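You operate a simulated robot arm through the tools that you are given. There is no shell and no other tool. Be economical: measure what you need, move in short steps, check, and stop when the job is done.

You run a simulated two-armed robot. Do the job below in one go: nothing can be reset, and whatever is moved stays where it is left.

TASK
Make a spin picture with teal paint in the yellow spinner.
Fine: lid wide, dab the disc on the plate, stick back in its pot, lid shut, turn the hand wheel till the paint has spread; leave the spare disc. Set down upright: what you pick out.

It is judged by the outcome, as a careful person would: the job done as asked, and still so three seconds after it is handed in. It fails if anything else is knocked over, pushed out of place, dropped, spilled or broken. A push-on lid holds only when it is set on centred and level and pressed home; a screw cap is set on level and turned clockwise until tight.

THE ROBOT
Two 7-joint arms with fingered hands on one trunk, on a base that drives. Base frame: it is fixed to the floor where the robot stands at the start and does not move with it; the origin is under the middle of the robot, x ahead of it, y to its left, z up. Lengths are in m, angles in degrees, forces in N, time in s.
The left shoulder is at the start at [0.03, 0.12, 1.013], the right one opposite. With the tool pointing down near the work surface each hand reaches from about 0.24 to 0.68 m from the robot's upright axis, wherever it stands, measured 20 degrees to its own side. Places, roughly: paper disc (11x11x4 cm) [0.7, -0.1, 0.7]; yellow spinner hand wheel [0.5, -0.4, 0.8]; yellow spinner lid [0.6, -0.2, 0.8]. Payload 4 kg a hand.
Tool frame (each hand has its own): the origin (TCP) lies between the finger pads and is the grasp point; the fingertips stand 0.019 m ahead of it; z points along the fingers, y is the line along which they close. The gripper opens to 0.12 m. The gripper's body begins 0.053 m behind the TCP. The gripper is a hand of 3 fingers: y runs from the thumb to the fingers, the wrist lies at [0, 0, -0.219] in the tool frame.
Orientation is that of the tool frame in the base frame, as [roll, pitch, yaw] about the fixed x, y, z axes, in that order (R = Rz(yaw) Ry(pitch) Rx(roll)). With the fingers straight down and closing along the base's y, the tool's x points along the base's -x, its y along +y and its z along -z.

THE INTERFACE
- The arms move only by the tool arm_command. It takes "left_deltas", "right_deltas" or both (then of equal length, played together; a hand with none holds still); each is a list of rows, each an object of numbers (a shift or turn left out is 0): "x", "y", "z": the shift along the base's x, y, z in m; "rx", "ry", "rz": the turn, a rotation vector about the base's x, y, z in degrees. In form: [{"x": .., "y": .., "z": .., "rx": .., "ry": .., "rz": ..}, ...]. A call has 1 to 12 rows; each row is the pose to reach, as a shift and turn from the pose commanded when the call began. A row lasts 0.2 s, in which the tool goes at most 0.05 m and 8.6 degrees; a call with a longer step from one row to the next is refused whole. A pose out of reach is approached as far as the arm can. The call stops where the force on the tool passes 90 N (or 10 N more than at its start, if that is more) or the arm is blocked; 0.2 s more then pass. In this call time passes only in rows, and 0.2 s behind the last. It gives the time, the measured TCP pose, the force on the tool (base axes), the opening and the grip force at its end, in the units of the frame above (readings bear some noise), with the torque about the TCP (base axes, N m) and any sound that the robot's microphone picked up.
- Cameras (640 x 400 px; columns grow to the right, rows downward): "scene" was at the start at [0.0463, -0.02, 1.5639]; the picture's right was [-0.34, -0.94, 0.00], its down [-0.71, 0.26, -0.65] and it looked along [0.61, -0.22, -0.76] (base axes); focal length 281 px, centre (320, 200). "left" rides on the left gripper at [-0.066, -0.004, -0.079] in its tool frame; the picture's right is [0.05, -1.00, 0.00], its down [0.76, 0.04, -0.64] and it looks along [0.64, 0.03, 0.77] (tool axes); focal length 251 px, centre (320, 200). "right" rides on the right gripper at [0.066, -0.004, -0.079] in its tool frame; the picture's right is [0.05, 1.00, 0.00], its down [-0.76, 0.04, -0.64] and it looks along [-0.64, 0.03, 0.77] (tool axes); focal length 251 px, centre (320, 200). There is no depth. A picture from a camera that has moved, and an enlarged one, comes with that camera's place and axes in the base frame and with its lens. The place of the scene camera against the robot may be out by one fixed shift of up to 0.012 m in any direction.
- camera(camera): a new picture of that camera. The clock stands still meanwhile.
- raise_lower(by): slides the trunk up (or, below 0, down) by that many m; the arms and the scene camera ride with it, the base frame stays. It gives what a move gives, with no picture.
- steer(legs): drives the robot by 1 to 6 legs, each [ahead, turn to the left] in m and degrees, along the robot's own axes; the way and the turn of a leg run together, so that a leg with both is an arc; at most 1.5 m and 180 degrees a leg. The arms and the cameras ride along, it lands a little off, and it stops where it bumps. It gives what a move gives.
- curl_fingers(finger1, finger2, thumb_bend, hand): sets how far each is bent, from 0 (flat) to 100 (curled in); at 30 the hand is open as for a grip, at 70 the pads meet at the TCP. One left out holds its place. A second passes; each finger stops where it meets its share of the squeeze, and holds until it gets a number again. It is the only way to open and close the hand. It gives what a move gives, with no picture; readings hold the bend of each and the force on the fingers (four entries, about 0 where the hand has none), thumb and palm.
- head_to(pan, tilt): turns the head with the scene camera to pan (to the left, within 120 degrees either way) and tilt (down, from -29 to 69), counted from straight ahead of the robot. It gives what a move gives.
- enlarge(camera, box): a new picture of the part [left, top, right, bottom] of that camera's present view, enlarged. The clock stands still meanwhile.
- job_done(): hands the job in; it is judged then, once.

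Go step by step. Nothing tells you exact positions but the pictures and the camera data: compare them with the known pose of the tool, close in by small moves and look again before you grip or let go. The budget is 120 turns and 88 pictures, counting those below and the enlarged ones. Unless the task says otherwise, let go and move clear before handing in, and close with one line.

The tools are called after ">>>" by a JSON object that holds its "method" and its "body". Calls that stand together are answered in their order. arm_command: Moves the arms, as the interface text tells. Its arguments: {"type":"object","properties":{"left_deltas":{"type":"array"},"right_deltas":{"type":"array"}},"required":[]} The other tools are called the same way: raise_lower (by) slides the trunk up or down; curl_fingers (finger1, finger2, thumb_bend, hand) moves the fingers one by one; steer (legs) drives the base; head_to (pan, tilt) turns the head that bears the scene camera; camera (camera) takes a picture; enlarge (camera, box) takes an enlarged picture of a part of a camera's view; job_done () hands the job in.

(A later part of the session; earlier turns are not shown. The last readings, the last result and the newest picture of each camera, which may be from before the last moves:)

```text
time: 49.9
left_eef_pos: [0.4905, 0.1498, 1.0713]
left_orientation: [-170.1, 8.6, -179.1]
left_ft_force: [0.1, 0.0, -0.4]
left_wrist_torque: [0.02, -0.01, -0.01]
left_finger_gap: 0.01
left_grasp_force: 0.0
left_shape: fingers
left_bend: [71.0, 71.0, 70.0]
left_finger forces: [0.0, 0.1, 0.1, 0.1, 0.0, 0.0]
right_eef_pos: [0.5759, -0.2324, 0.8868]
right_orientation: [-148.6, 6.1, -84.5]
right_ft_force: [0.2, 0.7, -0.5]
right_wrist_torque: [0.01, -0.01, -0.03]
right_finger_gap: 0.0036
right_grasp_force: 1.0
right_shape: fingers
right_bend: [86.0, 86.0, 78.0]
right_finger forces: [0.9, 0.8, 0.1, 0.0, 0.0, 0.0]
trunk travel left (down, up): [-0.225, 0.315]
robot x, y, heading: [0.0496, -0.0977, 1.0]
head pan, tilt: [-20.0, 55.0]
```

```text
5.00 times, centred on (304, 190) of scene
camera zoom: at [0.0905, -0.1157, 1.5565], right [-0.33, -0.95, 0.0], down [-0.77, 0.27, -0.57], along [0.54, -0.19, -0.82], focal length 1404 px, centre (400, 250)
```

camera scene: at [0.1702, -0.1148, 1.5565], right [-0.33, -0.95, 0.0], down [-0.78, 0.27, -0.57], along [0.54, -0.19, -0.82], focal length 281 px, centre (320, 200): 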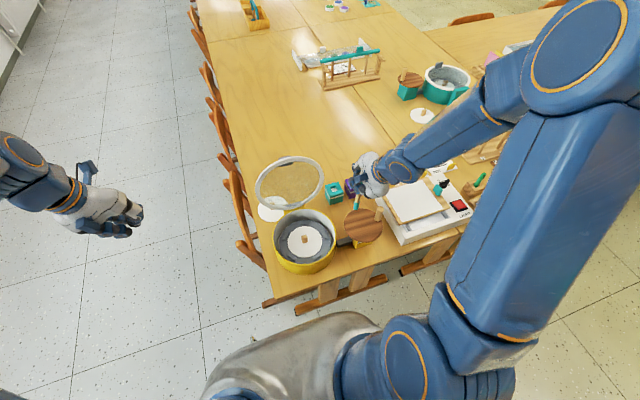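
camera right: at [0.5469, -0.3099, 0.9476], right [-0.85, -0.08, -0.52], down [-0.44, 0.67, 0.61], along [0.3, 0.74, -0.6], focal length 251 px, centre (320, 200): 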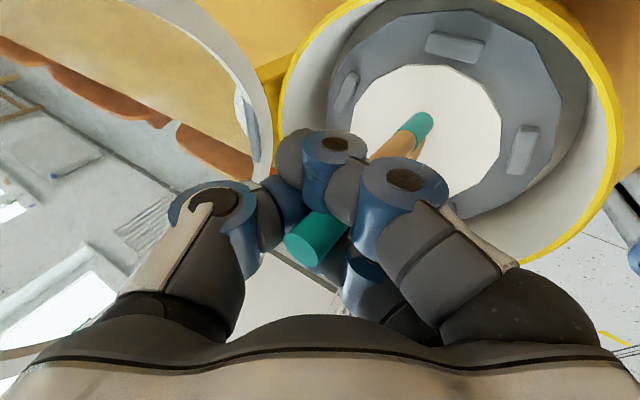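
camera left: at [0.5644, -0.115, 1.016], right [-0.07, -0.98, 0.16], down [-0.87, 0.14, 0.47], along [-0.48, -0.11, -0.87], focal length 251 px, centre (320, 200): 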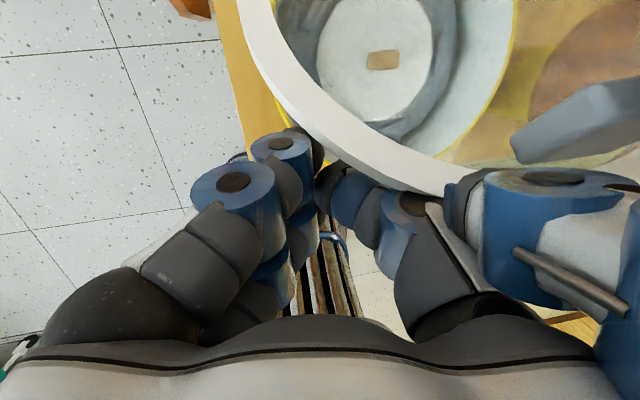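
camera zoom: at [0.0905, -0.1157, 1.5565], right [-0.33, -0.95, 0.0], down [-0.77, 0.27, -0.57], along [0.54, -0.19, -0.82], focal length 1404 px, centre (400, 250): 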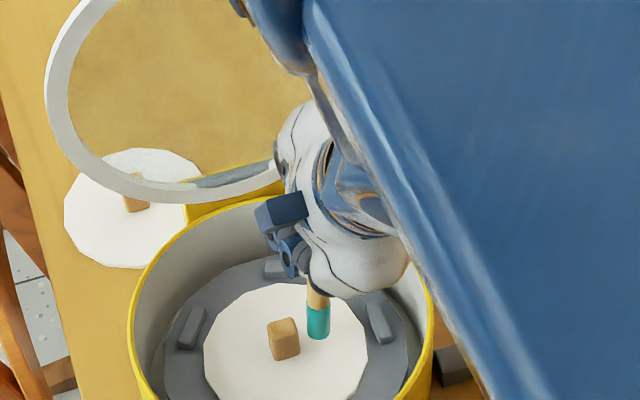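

>>> {"method": "arm_command", "body": {"right_deltas": [{"z": -0.01}, {"z": -0.018}]}}

>>> {"method": "arm_command", "body": {"right_deltas": [{"z": -0.005}]}}

>>> {"method": "camera", "body": {"camera": "right"}}

```text
time: 50.5
left_eef_pos: [0.4904, 0.1487, 1.0705]
left_orientation: [-170.0, 8.7, -179.2]
left_ft_force: [0.5, 0.0, -0.1]
left_wrist_torque: [-0.01, 0.02, 0.02]
left_finger_gap: 0.0104
left_grasp_force: 0.0
left_shape: fingers
left_bend: [71.0, 71.0, 70.0]
left_finger forces: [0.0, 0.1, 0.0, 0.0, 0.1, 0.0]
right_eef_pos: [0.5763, -0.2339, 0.8688]
right_orientation: [-148.6, 6.1, -84.6]
right_ft_force: [-0.4, 0.2, 0.6]
right_wrist_torque: [-0.01, 0.01, 0.0]
right_finger_gap: 0.0034
right_grasp_force: 0.8
right_shape: fingers
right_bend: [86.0, 86.0, 79.0]
right_finger forces: [0.7, 0.8, 0.0, 0.1, 0.0, 0.1]
trunk travel left (down, up): [-0.225, 0.315]
robot x, y, heading: [0.0474, -0.0987, 0.7]
head pan, tilt: [-20.0, 55.0]
```

```text
time: 50.9
left_eef_pos: [0.4903, 0.1497, 1.0712]
left_orientation: [-170.0, 8.7, -179.3]
left_ft_force: [0.0, -0.6, 0.2]
left_wrist_torque: [0.05, 0.0, 0.01]
left_finger_gap: 0.0102
left_grasp_force: 0.1
left_shape: fingers
left_bend: [71.0, 71.0, 70.0]
left_finger forces: [0.0, 0.0, 0.0, 0.0, 0.0, 0.0]
right_eef_pos: [0.5766, -0.2342, 0.864]
right_orientation: [-148.6, 6.0, -84.6]
right_ft_force: [0.6, -0.3, 0.4]
right_wrist_torque: [-0.03, 0.01, -0.01]
right_finger_gap: 0.0035
right_grasp_force: 0.1
right_shape: fingers
right_bend: [86.0, 86.0, 79.0]
right_finger forces: [0.3, 0.3, 0.1, 0.0, 0.0, 0.0]
trunk travel left (down, up): [-0.225, 0.315]
robot x, y, heading: [0.048, -0.0978, 0.9]
head pan, tilt: [-20.0, 55.0]
```

```text
30 pictures are left
camera right: at [0.5468, -0.3105, 0.9249], right [-0.85, -0.08, -0.52], down [-0.43, 0.67, 0.61], along [0.3, 0.74, -0.6], focal length 251 px, centre (320, 200)
```

right: 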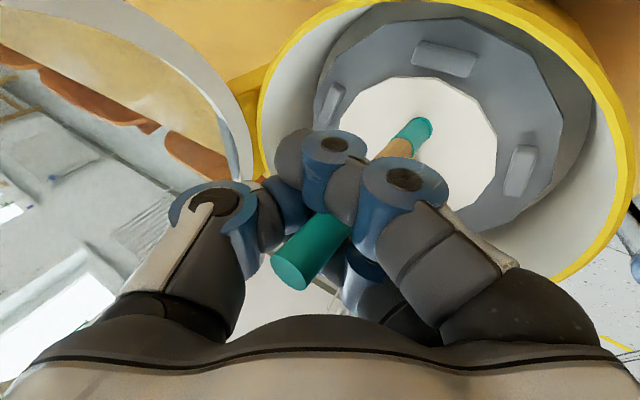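

The stick has touched the disc and slid slightly in the hand. I'll raise gently and look for the dab.

>>> {"method": "arm_command", "body": {"right_deltas": [{"z": 0.015}, {"z": 0.035}]}}

>>> {"method": "camera", "body": {"camera": "right"}}

>>> {"method": "enlarge", "body": {"camera": "scene", "box": [250, 170, 346, 230]}}

```text
time: 51.5
left_eef_pos: [0.491, 0.1483, 1.0706]
left_orientation: [-170.0, 8.7, -179.3]
left_ft_force: [-0.5, 0.2, -0.1]
left_wrist_torque: [0.03, 0.05, -0.03]
left_finger_gap: 0.0107
left_grasp_force: 0.0
left_shape: fingers
left_bend: [71.0, 71.0, 70.0]
left_finger forces: [0.0, 0.0, 0.0, 0.0, 0.0, 0.1]
right_eef_pos: [0.576, -0.2333, 0.8997]
right_orientation: [-148.7, 6.0, -84.6]
right_ft_force: [-0.5, 0.1, -0.6]
right_wrist_torque: [-0.01, 0.0, -0.01]
right_finger_gap: 0.0034
right_grasp_force: 0.5
right_shape: fingers
right_bend: [86.0, 86.0, 79.0]
right_finger forces: [0.2, 0.3, 0.0, 0.0, 0.0, 0.0]
trunk travel left (down, up): [-0.225, 0.315]
robot x, y, heading: [0.0445, -0.101, 1.2]
head pan, tilt: [-20.0, 55.0]
```

```text
29 pictures are left
camera right: at [0.5452, -0.3104, 0.9602], right [-0.85, -0.08, -0.52], down [-0.43, 0.67, 0.61], along [0.3, 0.74, -0.6], focal length 251 px, centre (320, 200)
```

right: 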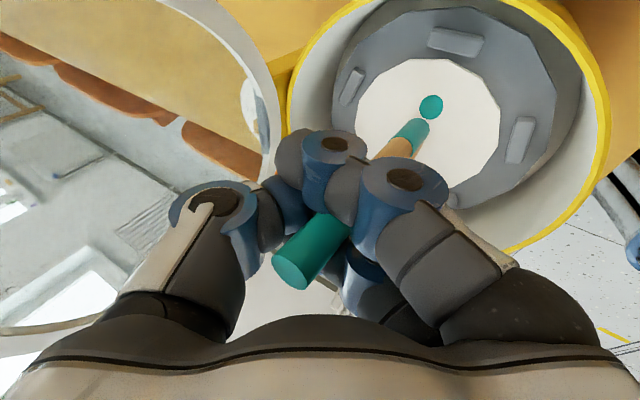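

```text
6.67 times, centred on (298, 200) of scene
camera zoom: at [0.089, -0.117, 1.5566], right [-0.33, -0.94, 0.0], down [-0.77, 0.27, -0.57], along [0.54, -0.19, -0.82], focal length 1872 px, centre (467, 200)
```

zoom: 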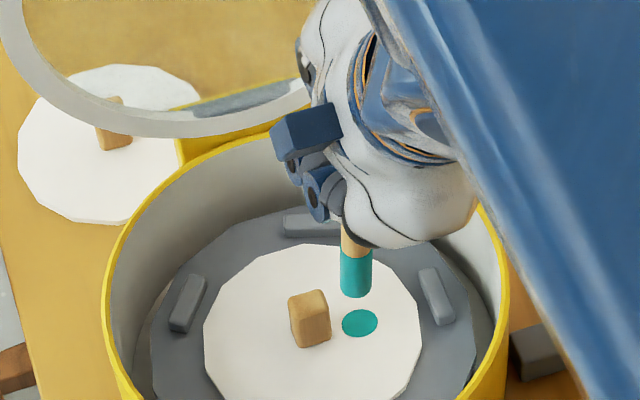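

A clear teal dab is on the disc. Next I'll raise the stick, move out to the right of the drum, and drive forward to return it.

>>> {"method": "arm_command", "body": {"right_deltas": [{"z": 0.035}, {"z": 0.07}, {"z": 0.1}, {"z": 0.1, "y": -0.04, "x": -0.01}, {"z": 0.1, "y": -0.08, "x": -0.02}, {"z": 0.1, "y": -0.12, "x": -0.02}]}}

>>> {"method": "steer", "body": {"legs": [[0.08, 0]]}}

>>> {"method": "arm_command", "body": {"right_deltas": [{"x": 0.02, "y": -0.005, "rz": 4, "ry": -2}, {"x": 0.04, "y": -0.005, "rz": 8, "ry": -4}, {"x": 0.06, "y": -0.005, "rz": 8, "ry": -5}, {"x": 0.07, "y": -0.005, "rz": 8, "ry": -5}]}}

>>> {"method": "camera", "body": {"camera": "right"}}

>>> {"method": "enlarge", "body": {"camera": "scene", "box": [270, 110, 398, 190]}}

```text
time: 52.9
left_eef_pos: [0.491, 0.1486, 1.0708]
left_orientation: [-170.0, 8.5, -179.2]
left_ft_force: [-0.2, -0.8, 0.4]
left_wrist_torque: [0.0, 0.0, 0.04]
left_finger_gap: 0.0102
left_grasp_force: 0.1
left_shape: fingers
left_bend: [71.0, 71.0, 70.0]
left_finger forces: [0.0, 0.0, 0.0, 0.0, 0.1, 0.0]
right_eef_pos: [0.5552, -0.3552, 0.9991]
right_orientation: [-148.8, 6.1, -84.6]
right_ft_force: [0.0, -0.5, -0.5]
right_wrist_torque: [0.02, 0.01, 0.03]
right_finger_gap: 0.0034
right_grasp_force: 0.4
right_shape: fingers
right_bend: [86.0, 86.0, 79.0]
right_finger forces: [0.5, 0.4, 0.1, 0.0, 0.1, 0.0]
trunk travel left (down, up): [-0.225, 0.315]
robot x, y, heading: [0.0485, -0.1002, 0.9]
head pan, tilt: [-20.0, 55.0]
```

```text
time: 54.0
left_eef_pos: [0.5736, 0.1501, 1.0701]
left_orientation: [-170.0, 8.6, -179.3]
left_ft_force: [0.9, -0.2, -0.3]
left_wrist_torque: [-0.02, 0.02, 0.0]
left_finger_gap: 0.0106
left_grasp_force: 0.0
left_shape: fingers
left_bend: [71.0, 71.0, 70.0]
left_finger forces: [0.0, 0.1, 0.0, 0.1, 0.0, 0.0]
right_eef_pos: [0.6378, -0.3522, 0.9993]
right_orientation: [-148.8, 5.9, -84.6]
right_ft_force: [0.4, 0.3, -0.9]
right_wrist_torque: [0.01, 0.02, 0.01]
right_finger_gap: 0.0034
right_grasp_force: 0.4
right_shape: fingers
right_bend: [86.0, 86.0, 79.0]
right_finger forces: [0.4, 0.3, 0.0, 0.0, 0.1, 0.0]
trunk travel left (down, up): [-0.225, 0.315]
robot x, y, heading: [0.1273, -0.1, 0.9]
head pan, tilt: [-20.0, 55.0]
```

```text
time: 55.0
left_eef_pos: [0.5712, 0.1493, 1.0711]
left_orientation: [-169.9, 8.6, -179.3]
left_ft_force: [-0.4, -0.2, 0.1]
left_wrist_torque: [0.02, -0.01, 0.0]
left_finger_gap: 0.01
left_grasp_force: 0.1
left_shape: fingers
left_bend: [71.0, 71.0, 70.0]
left_finger forces: [0.0, 0.1, 0.1, 0.0, 0.0, 0.0]
right_eef_pos: [0.7068, -0.3571, 1.0001]
right_orientation: [-143.6, 5.2, -76.1]
right_ft_force: [0.2, -0.1, 0.6]
right_wrist_torque: [0.03, 0.03, -0.02]
right_finger_gap: 0.0035
right_grasp_force: 0.4
right_shape: fingers
right_bend: [86.0, 86.0, 79.0]
right_finger forces: [0.5, 0.3, 0.0, 0.0, 0.0, 0.1]
trunk travel left (down, up): [-0.225, 0.315]
robot x, y, heading: [0.1323, -0.098, 0.9]
head pan, tilt: [-20.0, 55.0]
```

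```text
27 pictures are left
camera right: at [0.6827, -0.4378, 1.0575], right [-0.78, -0.19, -0.59], down [-0.57, 0.6, 0.56], along [0.24, 0.78, -0.58], focal length 251 px, centre (320, 200)
```

right: 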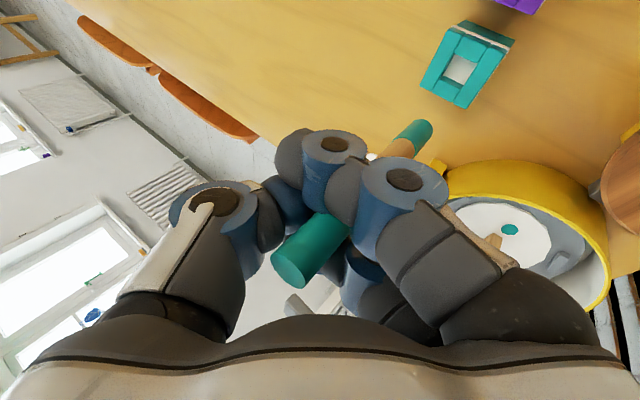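

```text
5.00 times, centred on (334, 150) of scene
camera zoom: at [0.1706, -0.1152, 1.5565], right [-0.33, -0.94, 0.0], down [-0.77, 0.27, -0.57], along [0.54, -0.19, -0.82], focal length 1404 px, centre (250, 450)
```

zoom: 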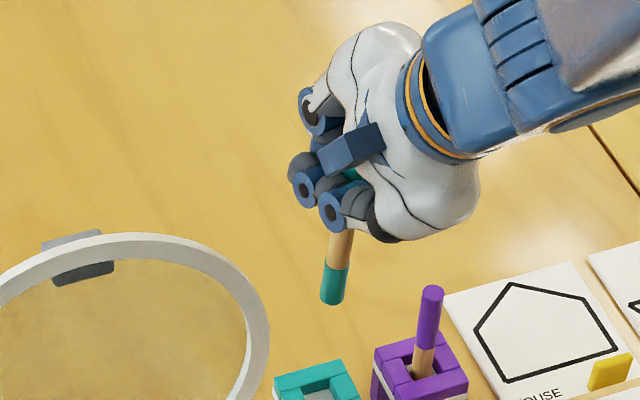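

Triangulated: tip (0.695, -0.353, 0.899), pot hole about (0.708, -0.355). I'll straighten the stick, centre it and lower to just above the pot.

>>> {"method": "arm_command", "body": {"right_deltas": [{"x": 0.001, "y": 0.002, "rx": -2, "ry": -6.5}, {"x": 0.001, "y": 0.002, "z": -0.04, "rx": -2, "ry": -6.5}, {"x": 0.001, "y": 0.002, "z": -0.08, "rx": -2, "ry": -6.5}, {"x": 0.001, "y": 0.002, "z": -0.1, "rx": -2, "ry": -6.5}]}}

>>> {"method": "camera", "body": {"camera": "right"}}

>>> {"method": "enlarge", "body": {"camera": "scene", "box": [280, 140, 376, 200]}}

```text
time: 56.0
left_eef_pos: [0.5717, 0.1499, 1.0703]
left_orientation: [-170.0, 8.6, -179.3]
left_ft_force: [0.5, -0.2, 0.4]
left_wrist_torque: [-0.02, 0.0, 0.01]
left_finger_gap: 0.0101
left_grasp_force: 0.1
left_shape: fingers
left_bend: [71.0, 71.0, 70.0]
left_finger forces: [0.0, 0.0, 0.0, 0.0, 0.0, 0.0]
right_eef_pos: [0.7093, -0.3559, 0.898]
right_orientation: [-137.9, 1.6, -76.0]
right_ft_force: [0.7, 0.3, -0.3]
right_wrist_torque: [0.03, 0.01, -0.01]
right_finger_gap: 0.0032
right_grasp_force: 0.9
right_shape: fingers
right_bend: [86.0, 86.0, 79.0]
right_finger forces: [0.4, 0.4, 0.1, 0.1, 0.1, 0.0]
trunk travel left (down, up): [-0.225, 0.315]
robot x, y, heading: [0.1293, -0.0926, 0.7]
head pan, tilt: [-20.0, 55.0]
```

```text
25 pictures are left
camera right: at [0.6776, -0.4341, 0.9567], right [-0.71, -0.22, -0.67], down [-0.63, 0.61, 0.47], along [0.31, 0.76, -0.57], focal length 251 px, centre (320, 200)
```

right: 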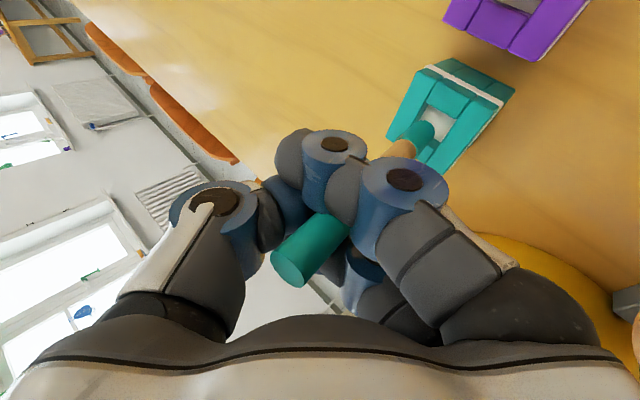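

```text
6.67 times, centred on (328, 170) of scene
camera zoom: at [0.1709, -0.115, 1.5565], right [-0.33, -0.94, 0.0], down [-0.77, 0.27, -0.57], along [0.54, -0.19, -0.82], focal length 1872 px, centre (267, 400)
```

zoom: 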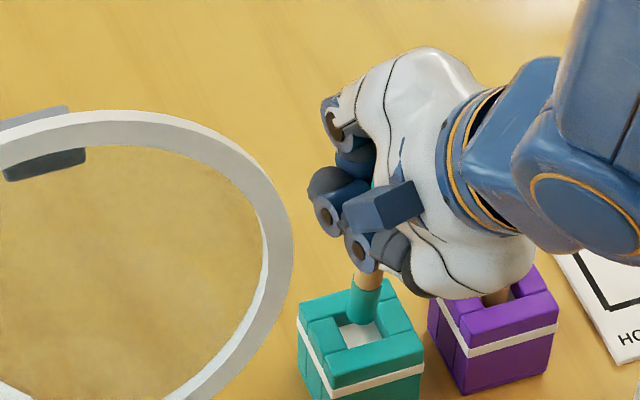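

The tip is about 6 mm short of the hole centre in x. I'll shift and lower it into the opening.

>>> {"method": "arm_command", "body": {"right_deltas": [{"x": 0.006, "y": -0.001}, {"x": 0.006, "y": -0.001, "z": -0.012}, {"x": 0.006, "y": -0.001, "z": -0.025}]}}

>>> {"method": "camera", "body": {"camera": "right"}}

>>> {"method": "enlarge", "body": {"camera": "scene", "box": [290, 150, 370, 200]}}

```text
time: 56.8
left_eef_pos: [0.5708, 0.1497, 1.0704]
left_orientation: [-170.0, 8.8, -179.3]
left_ft_force: [0.9, -0.2, -0.2]
left_wrist_torque: [-0.03, 0.03, -0.02]
left_finger_gap: 0.0102
left_grasp_force: 0.1
left_shape: fingers
left_bend: [71.0, 71.0, 70.0]
left_finger forces: [0.0, 0.1, 0.0, 0.0, 0.0, 0.1]
right_eef_pos: [0.7149, -0.3568, 0.8752]
right_orientation: [-137.8, 1.6, -75.9]
right_ft_force: [-0.7, 0.6, 1.5]
right_wrist_torque: [0.0, 0.0, 0.0]
right_finger_gap: 0.0036
right_grasp_force: 1.9
right_shape: fingers
right_bend: [86.0, 86.0, 79.0]
right_finger forces: [1.0, 1.2, 0.0, 0.1, 0.5, 0.0]
trunk travel left (down, up): [-0.225, 0.315]
robot x, y, heading: [0.128, -0.0974, 1.0]
head pan, tilt: [-20.0, 55.0]
```

```text
23 pictures are left
camera right: at [0.6833, -0.4354, 0.9321], right [-0.71, -0.22, -0.67], down [-0.63, 0.61, 0.47], along [0.31, 0.76, -0.57], focal length 251 px, centre (320, 200)
```

right: 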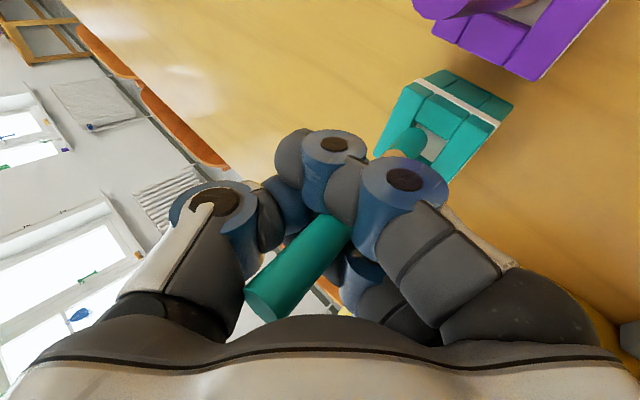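

```text
8.00 times, centred on (330, 175) of scene
camera zoom: at [0.1703, -0.1153, 1.5565], right [-0.33, -0.94, 0.0], down [-0.77, 0.27, -0.57], along [0.54, -0.19, -0.82], focal length 2246 px, centre (240, 400)
```

zoom: 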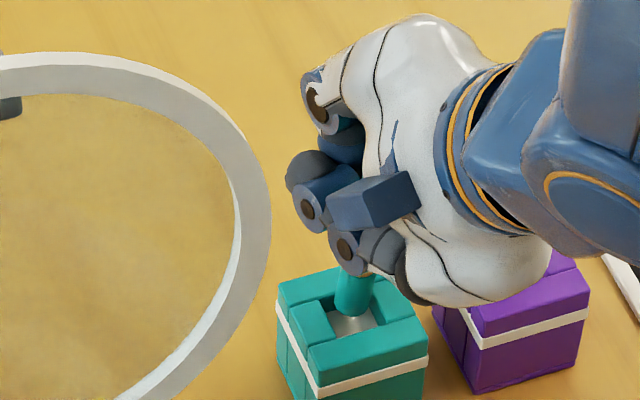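

The tip landed on the far edge of the opening. I'll lift a little, shift back about 9 mm and try again.

>>> {"method": "arm_command", "body": {"right_deltas": [{"z": 0.012}, {"z": 0.012, "x": -0.009, "y": -0.003}]}}

>>> {"method": "camera", "body": {"camera": "right"}}

>>> {"method": "enlarge", "body": {"camera": "scene", "box": [306, 160, 354, 190]}}

```text
time: 57.4
left_eef_pos: [0.5716, 0.1511, 1.0696]
left_orientation: [-170.0, 8.6, -179.3]
left_ft_force: [0.2, 0.3, 0.4]
left_wrist_torque: [-0.03, -0.04, 0.01]
left_finger_gap: 0.0104
left_grasp_force: 0.1
left_shape: fingers
left_bend: [71.0, 71.0, 70.0]
left_finger forces: [0.0, 0.0, 0.0, 0.0, 0.0, 0.0]
right_eef_pos: [0.7045, -0.3606, 0.8864]
right_orientation: [-137.9, 1.7, -75.8]
right_ft_force: [-0.4, -0.4, 0.4]
right_wrist_torque: [-0.01, 0.0, -0.03]
right_finger_gap: 0.0038
right_grasp_force: 1.5
right_shape: fingers
right_bend: [86.0, 86.0, 79.0]
right_finger forces: [1.0, 1.2, 0.0, 0.0, 0.0, 0.0]
trunk travel left (down, up): [-0.225, 0.315]
robot x, y, heading: [0.1284, -0.0976, 1.1]
head pan, tilt: [-20.0, 55.0]
```

```text
21 pictures are left
camera right: at [0.674, -0.4393, 0.9441], right [-0.71, -0.22, -0.67], down [-0.63, 0.61, 0.47], along [0.31, 0.76, -0.57], focal length 251 px, centre (320, 200)
```

right: 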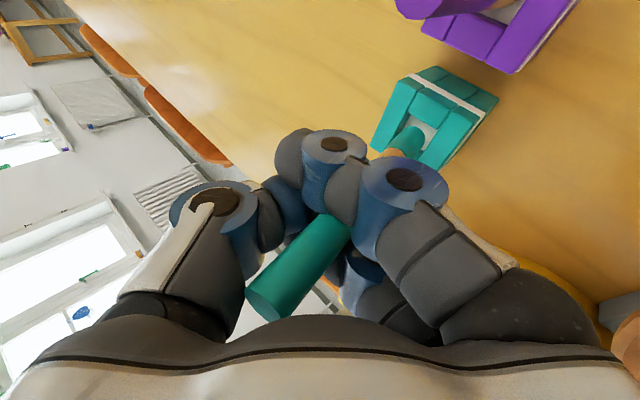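

```text
13.33 times, centred on (330, 175) of scene
camera zoom: at [0.1703, -0.1156, 1.5565], right [-0.33, -0.94, 0.0], down [-0.77, 0.27, -0.57], along [0.54, -0.19, -0.82], focal length 3744 px, centre (187, 533)
```

zoom: 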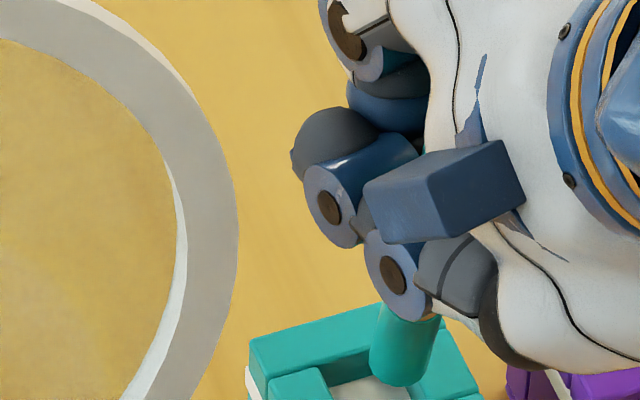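

Comparing both views, the tip now needs about +4 mm in x and y. I'll shift and lower.

>>> {"method": "arm_command", "body": {"right_deltas": [{"x": 0.004, "y": 0.004}, {"x": 0.004, "y": 0.004, "z": -0.012}, {"x": 0.004, "y": 0.004, "z": -0.024}, {"x": 0.004, "y": 0.004, "z": -0.032}]}}

>>> {"method": "camera", "body": {"camera": "right"}}

>>> {"method": "enlarge", "body": {"camera": "scene", "box": [300, 165, 364, 205]}}

```text
time: 58.4
left_eef_pos: [0.5702, 0.1496, 1.0709]
left_orientation: [-170.0, 8.5, -179.3]
left_ft_force: [0.1, 0.0, 0.6]
left_wrist_torque: [-0.01, -0.01, -0.02]
left_finger_gap: 0.01
left_grasp_force: 0.2
left_shape: fingers
left_bend: [71.0, 71.0, 70.0]
left_finger forces: [0.0, 0.0, 0.1, 0.0, 0.1, 0.0]
right_eef_pos: [0.709, -0.356, 0.8542]
right_orientation: [-137.9, 1.7, -75.8]
right_ft_force: [-0.3, 0.6, -0.5]
right_wrist_torque: [0.01, -0.02, -0.01]
right_finger_gap: 0.0038
right_grasp_force: 0.9
right_shape: fingers
right_bend: [86.0, 86.0, 79.0]
right_finger forces: [1.2, 1.2, 0.1, 0.0, 0.1, 0.0]
trunk travel left (down, up): [-0.225, 0.315]
robot x, y, heading: [0.1285, -0.0983, 0.9]
head pan, tilt: [-20.0, 55.0]
```

```text
19 pictures are left
camera right: at [0.6777, -0.4347, 0.9125], right [-0.71, -0.22, -0.67], down [-0.63, 0.61, 0.47], along [0.31, 0.76, -0.57], focal length 251 px, centre (320, 200)
```

right: 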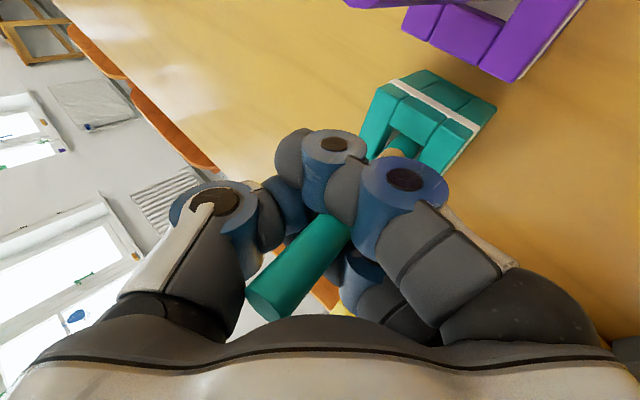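

```text
10.00 times, centred on (332, 185) of scene
camera zoom: at [0.1705, -0.1156, 1.5565], right [-0.33, -0.94, 0.0], down [-0.77, 0.27, -0.57], along [0.54, -0.19, -0.82], focal length 2808 px, centre (200, 350)
```

zoom: 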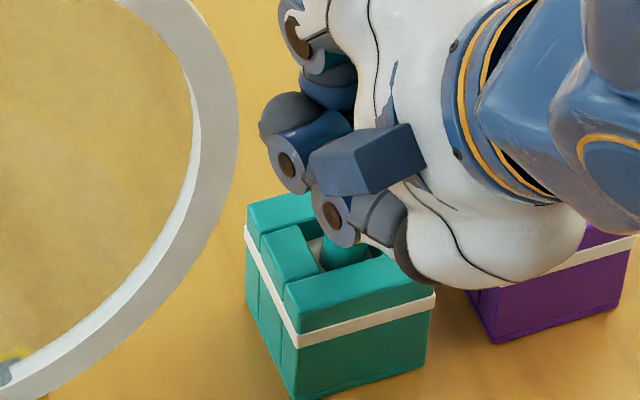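

The tip is inside the pot's opening with no contact force. I'll lower a bit more, then open the fingers gently.

>>> {"method": "arm_command", "body": {"right_deltas": [{"z": -0.005}, {"z": -0.01}]}}

>>> {"method": "curl_fingers", "body": {"hand": "right", "finger1": 70, "finger2": 70, "thumb_bend": 65}}

>>> {"method": "camera", "body": {"camera": "right"}}

```text
time: 59.0
left_eef_pos: [0.5704, 0.1506, 1.0707]
left_orientation: [-170.1, 8.6, -179.3]
left_ft_force: [0.5, -0.5, -1.0]
left_wrist_torque: [-0.01, 0.02, 0.01]
left_finger_gap: 0.0104
left_grasp_force: 0.0
left_shape: fingers
left_bend: [71.0, 71.0, 70.0]
left_finger forces: [0.0, 0.0, 0.1, 0.0, 0.1, 0.0]
right_eef_pos: [0.7093, -0.357, 0.845]
right_orientation: [-138.0, 1.7, -75.8]
right_ft_force: [-0.7, 0.0, -0.3]
right_wrist_torque: [0.04, 0.02, 0.0]
right_finger_gap: 0.0036
right_grasp_force: 1.2
right_shape: fingers
right_bend: [86.0, 86.0, 79.0]
right_finger forces: [1.2, 1.1, 0.0, 0.1, 0.0, 0.0]
trunk travel left (down, up): [-0.225, 0.315]
robot x, y, heading: [0.1344, -0.0954, 0.8]
head pan, tilt: [-20.0, 55.0]
```

```text
time: 60.0
left_eef_pos: [0.5718, 0.1506, 1.0709]
left_orientation: [-170.0, 8.7, -179.2]
left_ft_force: [-0.2, -0.1, -1.0]
left_wrist_torque: [0.0, -0.01, 0.04]
left_finger_gap: 0.0102
left_grasp_force: 0.0
left_shape: fingers
left_bend: [71.0, 71.0, 70.0]
left_finger forces: [0.1, 0.1, 0.0, 0.0, 0.0, 0.1]
right_eef_pos: [0.7083, -0.3568, 0.8452]
right_orientation: [-138.0, 1.7, -75.9]
right_ft_force: [-0.2, 0.3, -0.1]
right_wrist_torque: [-0.03, -0.01, 0.0]
right_finger_gap: 0.0163
right_grasp_force: 2.1
right_shape: fingers
right_bend: [71.0, 71.0, 65.0]
right_finger forces: [2.3, 2.4, 0.0, 0.1, 0.0, 0.0]
trunk travel left (down, up): [-0.225, 0.315]
robot x, y, heading: [0.1278, -0.0977, 0.8]
head pan, tilt: [-20.0, 55.0]
```

```text
17 pictures are left
camera right: at [0.6771, -0.435, 0.9032], right [-0.71, -0.22, -0.67], down [-0.63, 0.61, 0.47], along [0.31, 0.76, -0.57], focal length 251 px, centre (320, 200)
```

right: 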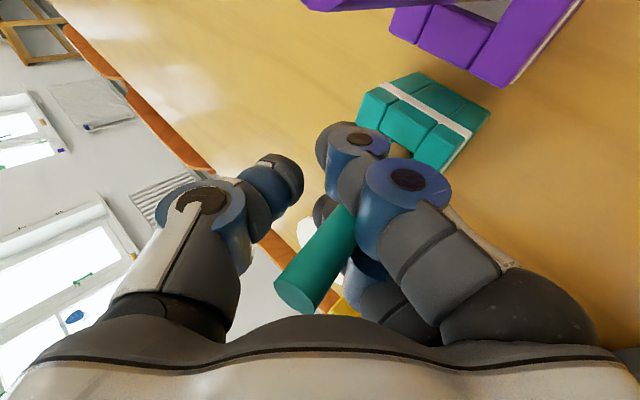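

>>> {"method": "curl_fingers", "body": {"hand": "right", "finger1": 55, "finger2": 55, "thumb_bend": 50}}

>>> {"method": "camera", "body": {"camera": "right"}}

```text
time: 61.0
left_eef_pos: [0.5709, 0.1496, 1.0715]
left_orientation: [-170.0, 8.8, -179.3]
left_ft_force: [-0.6, 0.0, 0.0]
left_wrist_torque: [0.03, -0.01, -0.02]
left_finger_gap: 0.0105
left_grasp_force: 0.0
left_shape: fingers
left_bend: [71.0, 71.0, 70.0]
left_finger forces: [0.0, 0.0, 0.0, 0.1, 0.0, 0.0]
right_eef_pos: [0.7085, -0.3564, 0.8458]
right_orientation: [-137.8, 1.7, -75.8]
right_ft_force: [1.6, -0.6, 1.1]
right_wrist_torque: [-0.02, -0.01, 0.04]
right_finger_gap: 0.059
right_grasp_force: 0.7
right_shape: fingers
right_bend: [56.0, 55.0, 50.0]
right_finger forces: [1.0, 0.5, 0.0, 0.0, 0.0, 0.0]
trunk travel left (down, up): [-0.225, 0.315]
robot x, y, heading: [0.1325, -0.1014, 0.9]
head pan, tilt: [-20.0, 55.0]
```

```text
16 pictures are left
camera right: at [0.6771, -0.435, 0.9032], right [-0.71, -0.22, -0.67], down [-0.63, 0.61, 0.47], along [0.31, 0.76, -0.57], focal length 251 px, centre (320, 200)
```

right: 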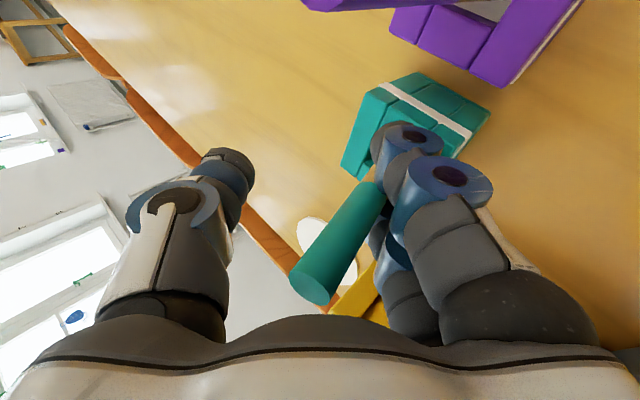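

The stick is loose, lightly leaning on a finger. Moving straight up slides along its own axis.

>>> {"method": "arm_command", "body": {"right_deltas": [{"z": 0.03, "x": -0.003}, {"z": 0.07, "x": -0.006}, {"z": 0.11, "x": -0.01}, {"z": 0.15, "x": -0.02}, {"z": 0.16, "x": -0.05, "y": -0.02}, {"z": 0.16, "x": -0.09, "y": -0.04}, {"z": 0.16, "x": -0.13, "y": -0.05}]}}

>>> {"method": "enlarge", "body": {"camera": "scene", "box": [240, 130, 400, 230]}}

```text
time: 62.5
left_eef_pos: [0.5711, 0.1498, 1.0721]
left_orientation: [-170.0, 8.7, -179.3]
left_ft_force: [-0.6, 0.3, -0.2]
left_wrist_torque: [0.0, -0.01, 0.01]
left_finger_gap: 0.0101
left_grasp_force: 0.0
left_shape: fingers
left_bend: [71.0, 71.0, 70.0]
left_finger forces: [0.0, 0.1, 0.0, 0.0, 0.0, 0.1]
right_eef_pos: [0.5782, -0.4074, 1.0082]
right_orientation: [-137.8, 1.8, -75.8]
right_ft_force: [-0.4, 0.3, -0.8]
right_wrist_torque: [0.0, -0.01, 0.02]
right_finger_gap: 0.0602
right_grasp_force: 0.7
right_shape: fingers
right_bend: [55.0, 55.0, 50.0]
right_finger forces: [0.7, 0.6, 0.1, 0.0, 0.0, 0.1]
trunk travel left (down, up): [-0.225, 0.315]
robot x, y, heading: [0.1276, -0.0929, 0.9]
head pan, tilt: [-20.0, 55.0]
```

```text
4.00 times, centred on (320, 180) of scene
camera zoom: at [0.169, -0.116, 1.5566], right [-0.33, -0.94, 0.0], down [-0.77, 0.27, -0.57], along [0.54, -0.19, -0.82], focal length 1123 px, centre (320, 280)
```

zoom: 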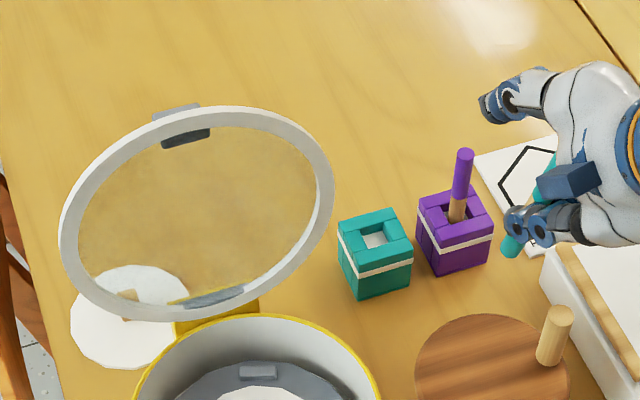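

The stick came away with the hand. I'll look before moving further.

>>> {"method": "camera", "body": {"camera": "right"}}

```text
14 pictures are left
camera right: at [0.547, -0.4852, 1.0655], right [-0.71, -0.22, -0.67], down [-0.63, 0.61, 0.47], along [0.31, 0.76, -0.57], focal length 251 px, centre (320, 200)
```

right: 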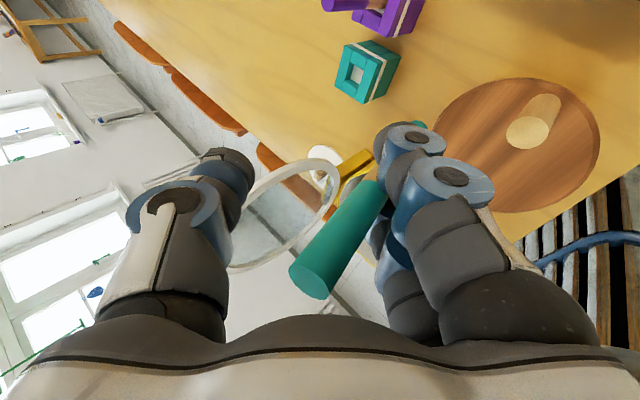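

The stick is wedged between the two fingers, leaning about 10°. I'll re-level it and bring its tip back above the pot hole.

>>> {"method": "arm_command", "body": {"right_deltas": [{"x": 0.035, "y": 0.01, "ry": 5}, {"x": 0.075, "y": 0.025, "ry": 10}, {"x": 0.115, "y": 0.04, "ry": 10}, {"x": 0.145, "y": 0.051, "ry": 10}, {"x": 0.145, "y": 0.051, "z": -0.04, "ry": 10}, {"x": 0.145, "y": 0.051, "z": -0.085, "ry": 10}]}}

>>> {"method": "camera", "body": {"camera": "right"}}

>>> {"method": "enlarge", "body": {"camera": "scene", "box": [290, 150, 370, 200]}}

```text
time: 64.0
left_eef_pos: [0.5714, 0.15, 1.0714]
left_orientation: [-169.9, 8.5, -179.3]
left_ft_force: [-0.2, -0.1, 1.1]
left_wrist_torque: [0.0, 0.03, -0.02]
left_finger_gap: 0.0106
left_grasp_force: 0.0
left_shape: fingers
left_bend: [71.0, 71.0, 70.0]
left_finger forces: [0.1, 0.0, 0.0, 0.0, 0.0, 0.1]
right_eef_pos: [0.7239, -0.3579, 0.9194]
right_orientation: [-147.5, 4.1, -76.3]
right_ft_force: [-0.1, -0.2, -0.3]
right_wrist_torque: [-0.02, 0.0, -0.02]
right_finger_gap: 0.0606
right_grasp_force: 0.6
right_shape: fingers
right_bend: [55.0, 55.0, 50.0]
right_finger forces: [0.7, 0.8, 0.1, 0.0, 0.1, 0.0]
trunk travel left (down, up): [-0.225, 0.315]
robot x, y, heading: [0.1253, -0.0977, 1.0]
head pan, tilt: [-20.0, 55.0]
```

```text
13 pictures are left
camera right: at [0.7036, -0.4361, 0.9814], right [-0.82, -0.21, -0.54], down [-0.54, 0.61, 0.57], along [0.21, 0.76, -0.62], focal length 251 px, centre (320, 200)
```

right: 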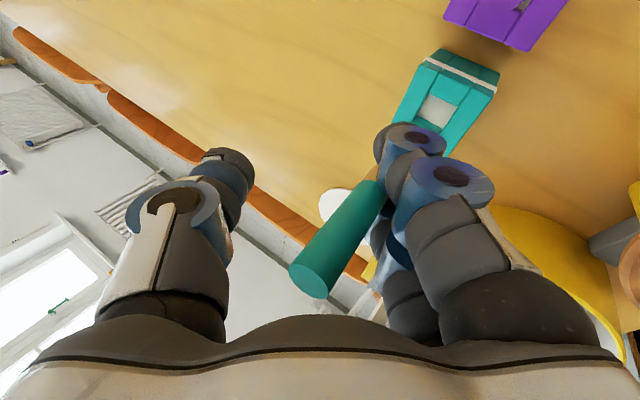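

```text
8.00 times, centred on (330, 175) of scene
camera zoom: at [0.1713, -0.1159, 1.5565], right [-0.33, -0.94, 0.0], down [-0.77, 0.27, -0.57], along [0.54, -0.19, -0.82], focal length 2246 px, centre (240, 400)
```

zoom: 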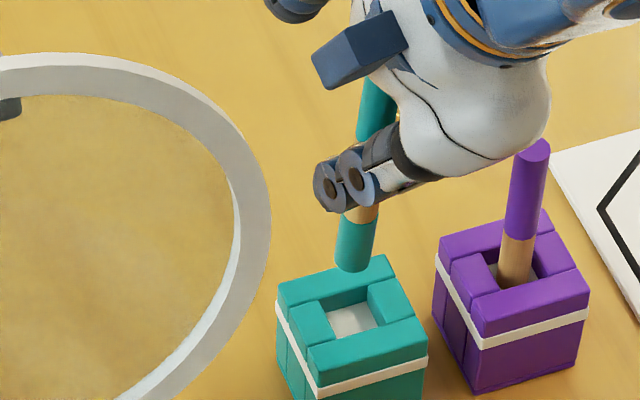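

The tip is nearly over the hole; I'll shift slightly and lower it in.

>>> {"method": "arm_command", "body": {"right_deltas": [{"x": 0.004, "y": -0.001, "z": -0.015}, {"x": 0.004, "y": -0.001, "z": -0.03}, {"x": 0.004, "y": -0.001, "z": -0.045}, {"x": 0.004, "y": -0.001, "z": -0.058}]}}

>>> {"method": "enlarge", "body": {"camera": "scene", "box": [290, 150, 370, 200]}}

```text
time: 65.0
left_eef_pos: [0.5715, 0.1505, 1.0705]
left_orientation: [-170.1, 8.7, -179.3]
left_ft_force: [0.3, -0.7, -0.2]
left_wrist_torque: [0.01, -0.02, -0.01]
left_finger_gap: 0.0101
left_grasp_force: 0.0
left_shape: fingers
left_bend: [71.0, 71.0, 70.0]
left_finger forces: [0.0, 0.1, 0.0, 0.0, 0.0, 0.0]
right_eef_pos: [0.7282, -0.3567, 0.8615]
right_orientation: [-147.7, 4.1, -76.0]
right_ft_force: [-0.6, 0.4, 1.1]
right_wrist_torque: [0.0, 0.02, 0.0]
right_finger_gap: 0.0605
right_grasp_force: 0.5
right_shape: fingers
right_bend: [55.0, 55.0, 50.0]
right_finger forces: [0.7, 0.7, 0.0, 0.0, 0.1, 0.1]
trunk travel left (down, up): [-0.225, 0.315]
robot x, y, heading: [0.1287, -0.0993, 0.7]
head pan, tilt: [-20.0, 55.0]
```

```text
8.00 times, centred on (330, 175) of scene
camera zoom: at [0.1702, -0.1156, 1.5565], right [-0.33, -0.94, 0.0], down [-0.77, 0.27, -0.57], along [0.54, -0.19, -0.82], focal length 2246 px, centre (240, 400)
```

zoom: 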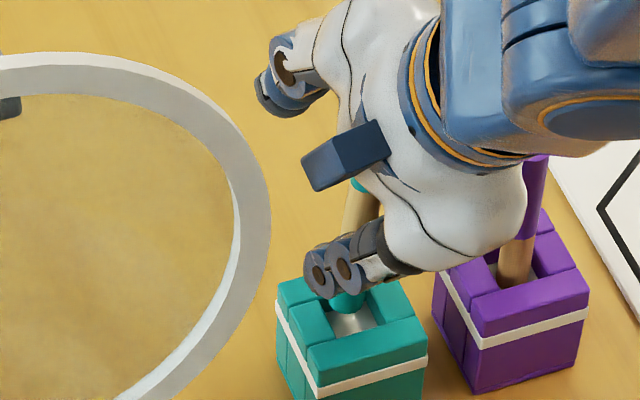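

The tip seems to be on the far edge again. I'll lift slightly, shift back 6 mm and lower.

>>> {"method": "arm_command", "body": {"right_deltas": [{"z": 0.006}, {"z": 0.006, "x": -0.006, "y": -0.002}, {"z": -0.006, "x": -0.006, "y": -0.002}, {"z": -0.016, "x": -0.006, "y": -0.002}]}}

>>> {"method": "enlarge", "body": {"camera": "scene", "box": [306, 165, 354, 195]}}

```text
time: 66.0
left_eef_pos: [0.5716, 0.15, 1.0703]
left_orientation: [-170.0, 8.7, -179.3]
left_ft_force: [-0.3, 0.8, 0.2]
left_wrist_torque: [0.01, -0.03, -0.03]
left_finger_gap: 0.0105
left_grasp_force: 0.0
left_shape: fingers
left_bend: [71.0, 71.0, 70.0]
left_finger forces: [0.0, 0.1, 0.1, 0.0, 0.0, 0.0]
right_eef_pos: [0.7219, -0.3583, 0.8465]
right_orientation: [-147.6, 4.0, -76.1]
right_ft_force: [-0.5, 0.5, 0.6]
right_wrist_torque: [0.01, 0.02, 0.02]
right_finger_gap: 0.0606
right_grasp_force: 0.7
right_shape: fingers
right_bend: [55.0, 55.0, 50.0]
right_finger forces: [0.7, 0.7, 0.0, 0.1, 0.1, 0.1]
trunk travel left (down, up): [-0.225, 0.315]
robot x, y, heading: [0.1301, -0.0981, 0.8]
head pan, tilt: [-20.0, 55.0]
```

```text
13.33 times, centred on (330, 180) of scene
camera zoom: at [0.1702, -0.1155, 1.5565], right [-0.33, -0.94, 0.0], down [-0.77, 0.27, -0.57], along [0.54, -0.19, -0.82], focal length 3744 px, centre (187, 467)
```

zoom: 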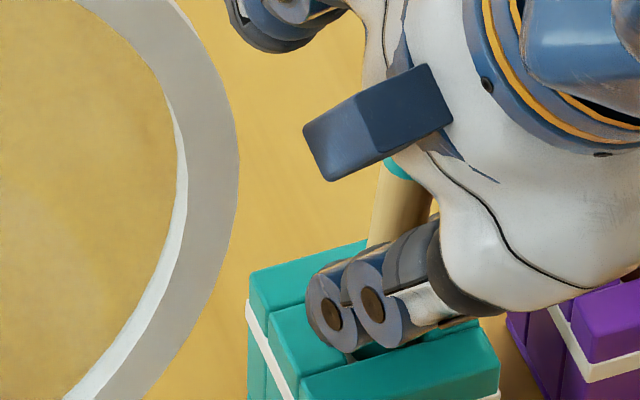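

The tip appears to be down in the hole. I'll release by opening finger 1 alone, so the wedge between the fingers lets go.

>>> {"method": "curl_fingers", "body": {"hand": "right", "finger1": 25, "thumb_bend": 30}}

>>> {"method": "camera", "body": {"camera": "right"}}

```text
time: 67.0
left_eef_pos: [0.5704, 0.1516, 1.072]
left_orientation: [-170.0, 8.7, -179.3]
left_ft_force: [-0.7, 0.6, 0.1]
left_wrist_torque: [0.0, 0.0, 0.0]
left_finger_gap: 0.0102
left_grasp_force: 0.0
left_shape: fingers
left_bend: [71.0, 71.0, 70.0]
left_finger forces: [0.0, 0.1, 0.1, 0.0, 0.1, 0.0]
right_eef_pos: [0.7201, -0.3573, 0.8474]
right_orientation: [-147.5, 4.0, -76.2]
right_ft_force: [3.1, -0.5, 11.6]
right_wrist_torque: [-0.3, 0.24, 0.09]
right_finger_gap: 0.1111
right_grasp_force: 5.7
right_shape: fingers
right_bend: [32.0, 55.0, 30.0]
right_finger forces: [11.5, 0.0, 0.0, 0.0, 0.1, 0.0]
trunk travel left (down, up): [-0.225, 0.315]
robot x, y, heading: [0.1265, -0.1016, 1.0]
head pan, tilt: [-20.0, 55.0]
```

```text
9 pictures are left
camera right: at [0.7003, -0.4361, 0.9094], right [-0.81, -0.22, -0.54], down [-0.54, 0.61, 0.57], along [0.21, 0.76, -0.62], focal length 251 px, centre (320, 200)
```

right: 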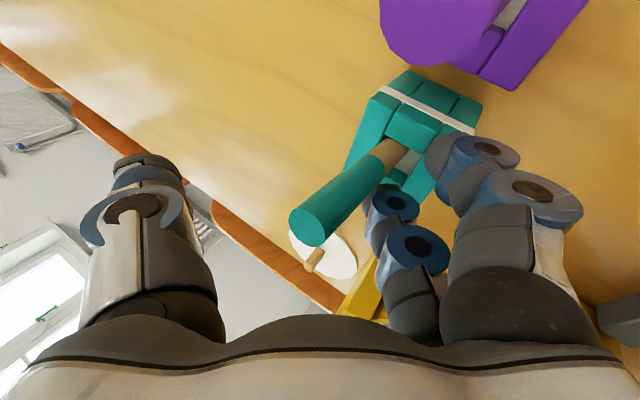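

The stick stands freely in its pot. I'll retreat up and slightly back, then turn the hand to point straight down.

>>> {"method": "arm_command", "body": {"right_deltas": [{"z": 0.02, "x": -0.008}, {"z": 0.055, "x": -0.014}, {"z": 0.1, "x": -0.02}, {"z": 0.14, "x": -0.02}, {"z": 0.18, "x": -0.02, "rx": -2.8, "ry": 7.7}, {"z": 0.22, "x": -0.02, "y": -0.02, "rx": -5.6, "ry": 15.4}, {"z": 0.26, "x": -0.02, "y": -0.03, "rx": -8.4, "ry": 23.1}, {"z": 0.28, "x": -0.02, "y": -0.03, "rx": -11.2, "ry": 30.8}]}}

>>> {"method": "enlarge", "body": {"camera": "scene", "box": [240, 130, 400, 230]}}

```text
time: 68.8
left_eef_pos: [0.5728, 0.1491, 1.0705]
left_orientation: [-170.0, 8.6, -179.3]
left_ft_force: [0.3, -0.1, -0.1]
left_wrist_torque: [-0.02, 0.03, -0.01]
left_finger_gap: 0.0103
left_grasp_force: 0.1
left_shape: fingers
left_bend: [71.0, 71.0, 70.0]
left_finger forces: [0.1, 0.1, 0.0, 0.1, 0.1, 0.0]
right_eef_pos: [0.7001, -0.3912, 1.1262]
right_orientation: [179.7, 0.0, -77.4]
right_ft_force: [0.5, 0.4, -0.3]
right_wrist_torque: [-0.01, 0.0, 0.01]
right_finger_gap: 0.1326
right_grasp_force: 0.0
right_shape: fingers
right_bend: [25.0, 55.0, 30.0]
right_finger forces: [0.0, 0.1, 0.0, 0.0, 0.0, 0.0]
trunk travel left (down, up): [-0.225, 0.315]
robot x, y, heading: [0.1275, -0.0969, 0.9]
head pan, tilt: [-20.0, 55.0]
```

```text
4.00 times, centred on (320, 180) of scene
camera zoom: at [0.1713, -0.1159, 1.5565], right [-0.33, -0.94, 0.0], down [-0.77, 0.27, -0.57], along [0.54, -0.19, -0.82], focal length 1123 px, centre (320, 280)
```

zoom: 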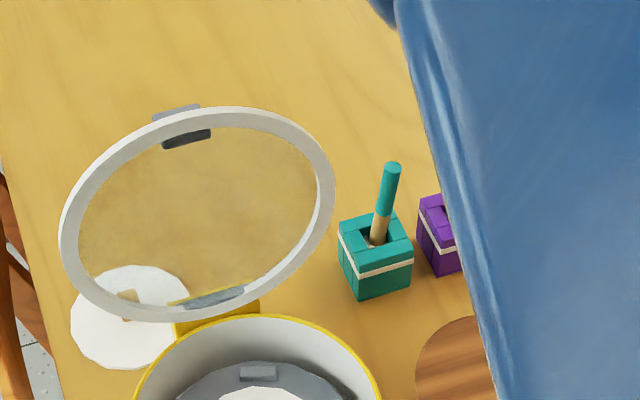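

The stick stands in its pot as before. Next I'll make a fist, turn it square, and pass over to the far side of the lid to push it shut.

>>> {"method": "curl_fingers", "body": {"hand": "right", "finger1": 70, "finger2": 70, "thumb_bend": 70}}

>>> {"method": "arm_command", "body": {"right_deltas": [{"rz": -8.4, "x": 0.02}, {"rz": -16.8, "x": 0.04}, {"rz": -25.2, "x": 0.06}, {"rz": -33.6, "x": 0.065}, {"rz": -42, "x": 0.065, "y": 0.02}, {"rz": -50.4, "x": 0.065, "y": 0.04}, {"rz": -58.8, "x": 0.065, "y": 0.065}, {"rz": -67.2, "x": 0.065, "y": 0.09}, {"rz": -75.6, "x": 0.065, "y": 0.115}, {"rz": -84, "x": 0.065, "y": 0.14}, {"rz": -92.4, "x": 0.065, "y": 0.165}, {"rz": -100, "x": 0.065, "y": 0.188}]}}

>>> {"method": "camera", "body": {"camera": "right"}}

```text
time: 69.8
left_eef_pos: [0.5724, 0.1488, 1.0705]
left_orientation: [-169.9, 8.7, -179.4]
left_ft_force: [-0.1, 0.4, -0.4]
left_wrist_torque: [-0.01, -0.02, -0.01]
left_finger_gap: 0.0102
left_grasp_force: 0.1
left_shape: fingers
left_bend: [71.0, 71.0, 70.0]
left_finger forces: [0.0, 0.1, 0.0, 0.0, 0.0, 0.1]
right_eef_pos: [0.6988, -0.3904, 1.1252]
right_orientation: [179.9, 0.1, -77.5]
right_ft_force: [-0.2, 0.4, 0.0]
right_wrist_torque: [0.0, 0.0, 0.02]
right_finger_gap: 0.0107
right_grasp_force: 0.1
right_shape: fingers
right_bend: [71.0, 71.0, 70.0]
right_finger forces: [0.0, 0.0, 0.0, 0.1, 0.0, 0.1]
trunk travel left (down, up): [-0.225, 0.315]
robot x, y, heading: [0.1288, -0.099, 0.9]
head pan, tilt: [-20.0, 55.0]
```

```text
time: 72.3
left_eef_pos: [0.5719, 0.1501, 1.0709]
left_orientation: [-170.1, 8.7, -179.3]
left_ft_force: [-0.2, -0.5, 0.5]
left_wrist_torque: [0.03, 0.0, -0.03]
left_finger_gap: 0.0102
left_grasp_force: 0.1
left_shape: fingers
left_bend: [71.0, 71.0, 70.0]
left_finger forces: [0.0, 0.1, 0.1, 0.0, 0.1, 0.0]
right_eef_pos: [0.7655, -0.1988, 1.1252]
right_orientation: [179.9, 0.0, -177.6]
right_ft_force: [0.2, -0.4, -0.8]
right_wrist_torque: [-0.02, 0.01, 0.0]
right_finger_gap: 0.0109
right_grasp_force: 0.1
right_shape: fingers
right_bend: [71.0, 71.0, 70.0]
right_finger forces: [0.0, 0.0, 0.1, 0.2, 0.0, 0.0]
trunk travel left (down, up): [-0.225, 0.315]
robot x, y, heading: [0.1246, -0.0985, 0.9]
head pan, tilt: [-20.0, 55.0]
```

```text
7 pictures are left
camera right: at [0.7002, -0.2061, 1.2031], right [-0.1, 1.0, 0.0], down [0.76, 0.07, 0.64], along [0.64, 0.06, -0.76], focal length 251 px, centre (320, 200)
```

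right: 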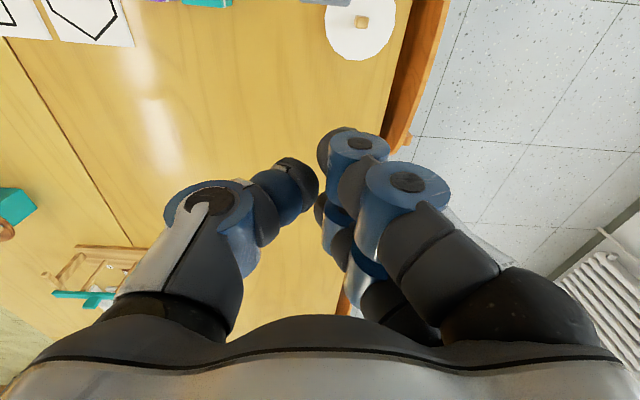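

The fist is behind the lid. I'll lower it and push the lid toward me along its arc, most of the way.

>>> {"method": "arm_command", "body": {"right_deltas": [{"z": -0.045}, {"z": -0.09}, {"z": -0.112}, {"x": -0.03, "z": -0.112}, {"x": -0.055, "z": -0.108}, {"x": -0.1, "z": -0.108}, {"x": -0.145, "z": -0.12}, {"x": -0.175, "z": -0.132}, {"x": -0.205, "z": -0.152}, {"x": -0.228, "z": -0.176}]}}

>>> {"method": "camera", "body": {"camera": "right"}}

```text
time: 74.5
left_eef_pos: [0.5712, 0.1497, 1.0714]
left_orientation: [-170.0, 8.7, -179.3]
left_ft_force: [0.4, -0.2, -0.7]
left_wrist_torque: [0.01, 0.02, 0.0]
left_finger_gap: 0.0105
left_grasp_force: 0.1
left_shape: fingers
left_bend: [71.0, 71.0, 70.0]
left_finger forces: [0.0, 0.1, 0.1, 0.0, 0.1, 0.0]
right_eef_pos: [0.5379, -0.2014, 0.9492]
right_orientation: [179.9, 0.2, -177.4]
right_ft_force: [0.2, 0.3, 0.1]
right_wrist_torque: [0.0, -0.02, 0.0]
right_finger_gap: 0.0106
right_grasp_force: 0.0
right_shape: fingers
right_bend: [71.0, 71.0, 70.0]
right_finger forces: [0.0, 0.0, 0.0, 0.1, 0.0, 0.2]
trunk travel left (down, up): [-0.225, 0.315]
robot x, y, heading: [0.1326, -0.0971, 1.0]
head pan, tilt: [-20.0, 55.0]
```

```text
6 pictures are left
camera right: at [0.4721, -0.2072, 1.0276], right [-0.1, 1.0, 0.0], down [0.76, 0.07, 0.64], along [0.64, 0.06, -0.76], focal length 251 px, centre (320, 200)
```

right: 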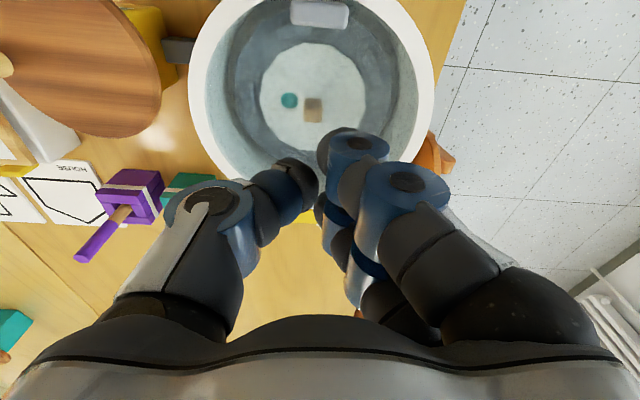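

The lid has come down shut, with the dab still visible. I'll press gently on its handle to be sure it's home.

>>> {"method": "arm_command", "body": {"right_deltas": [{"x": -0.04, "y": -0.004, "z": -0.02}, {"x": -0.048, "y": -0.004, "z": -0.055}, {"x": -0.048, "y": -0.004, "z": -0.075}, {"x": -0.048, "y": -0.004, "z": -0.083}]}}

```text
time: 75.5
left_eef_pos: [0.5689, 0.1509, 1.0719]
left_orientation: [-170.0, 8.8, -179.3]
left_ft_force: [0.4, -0.5, -0.1]
left_wrist_torque: [0.0, -0.01, 0.01]
left_finger_gap: 0.0104
left_grasp_force: 0.1
left_shape: fingers
left_bend: [71.0, 71.0, 70.0]
left_finger forces: [0.0, 0.1, 0.0, 0.1, 0.0, 0.0]
right_eef_pos: [0.4888, -0.202, 0.8691]
right_orientation: [179.8, 0.5, -177.4]
right_ft_force: [-3.0, 5.4, 41.0]
right_wrist_torque: [0.3, 0.4, -0.05]
right_finger_gap: 0.0077
right_grasp_force: 20.8
right_shape: fingers
right_bend: [70.0, 71.0, 71.0]
right_finger forces: [32.0, 0.1, 0.0, 0.0, 9.1, 0.0]
trunk travel left (down, up): [-0.225, 0.315]
robot x, y, heading: [0.1311, -0.1004, 0.8]
head pan, tilt: [-20.0, 55.0]
```

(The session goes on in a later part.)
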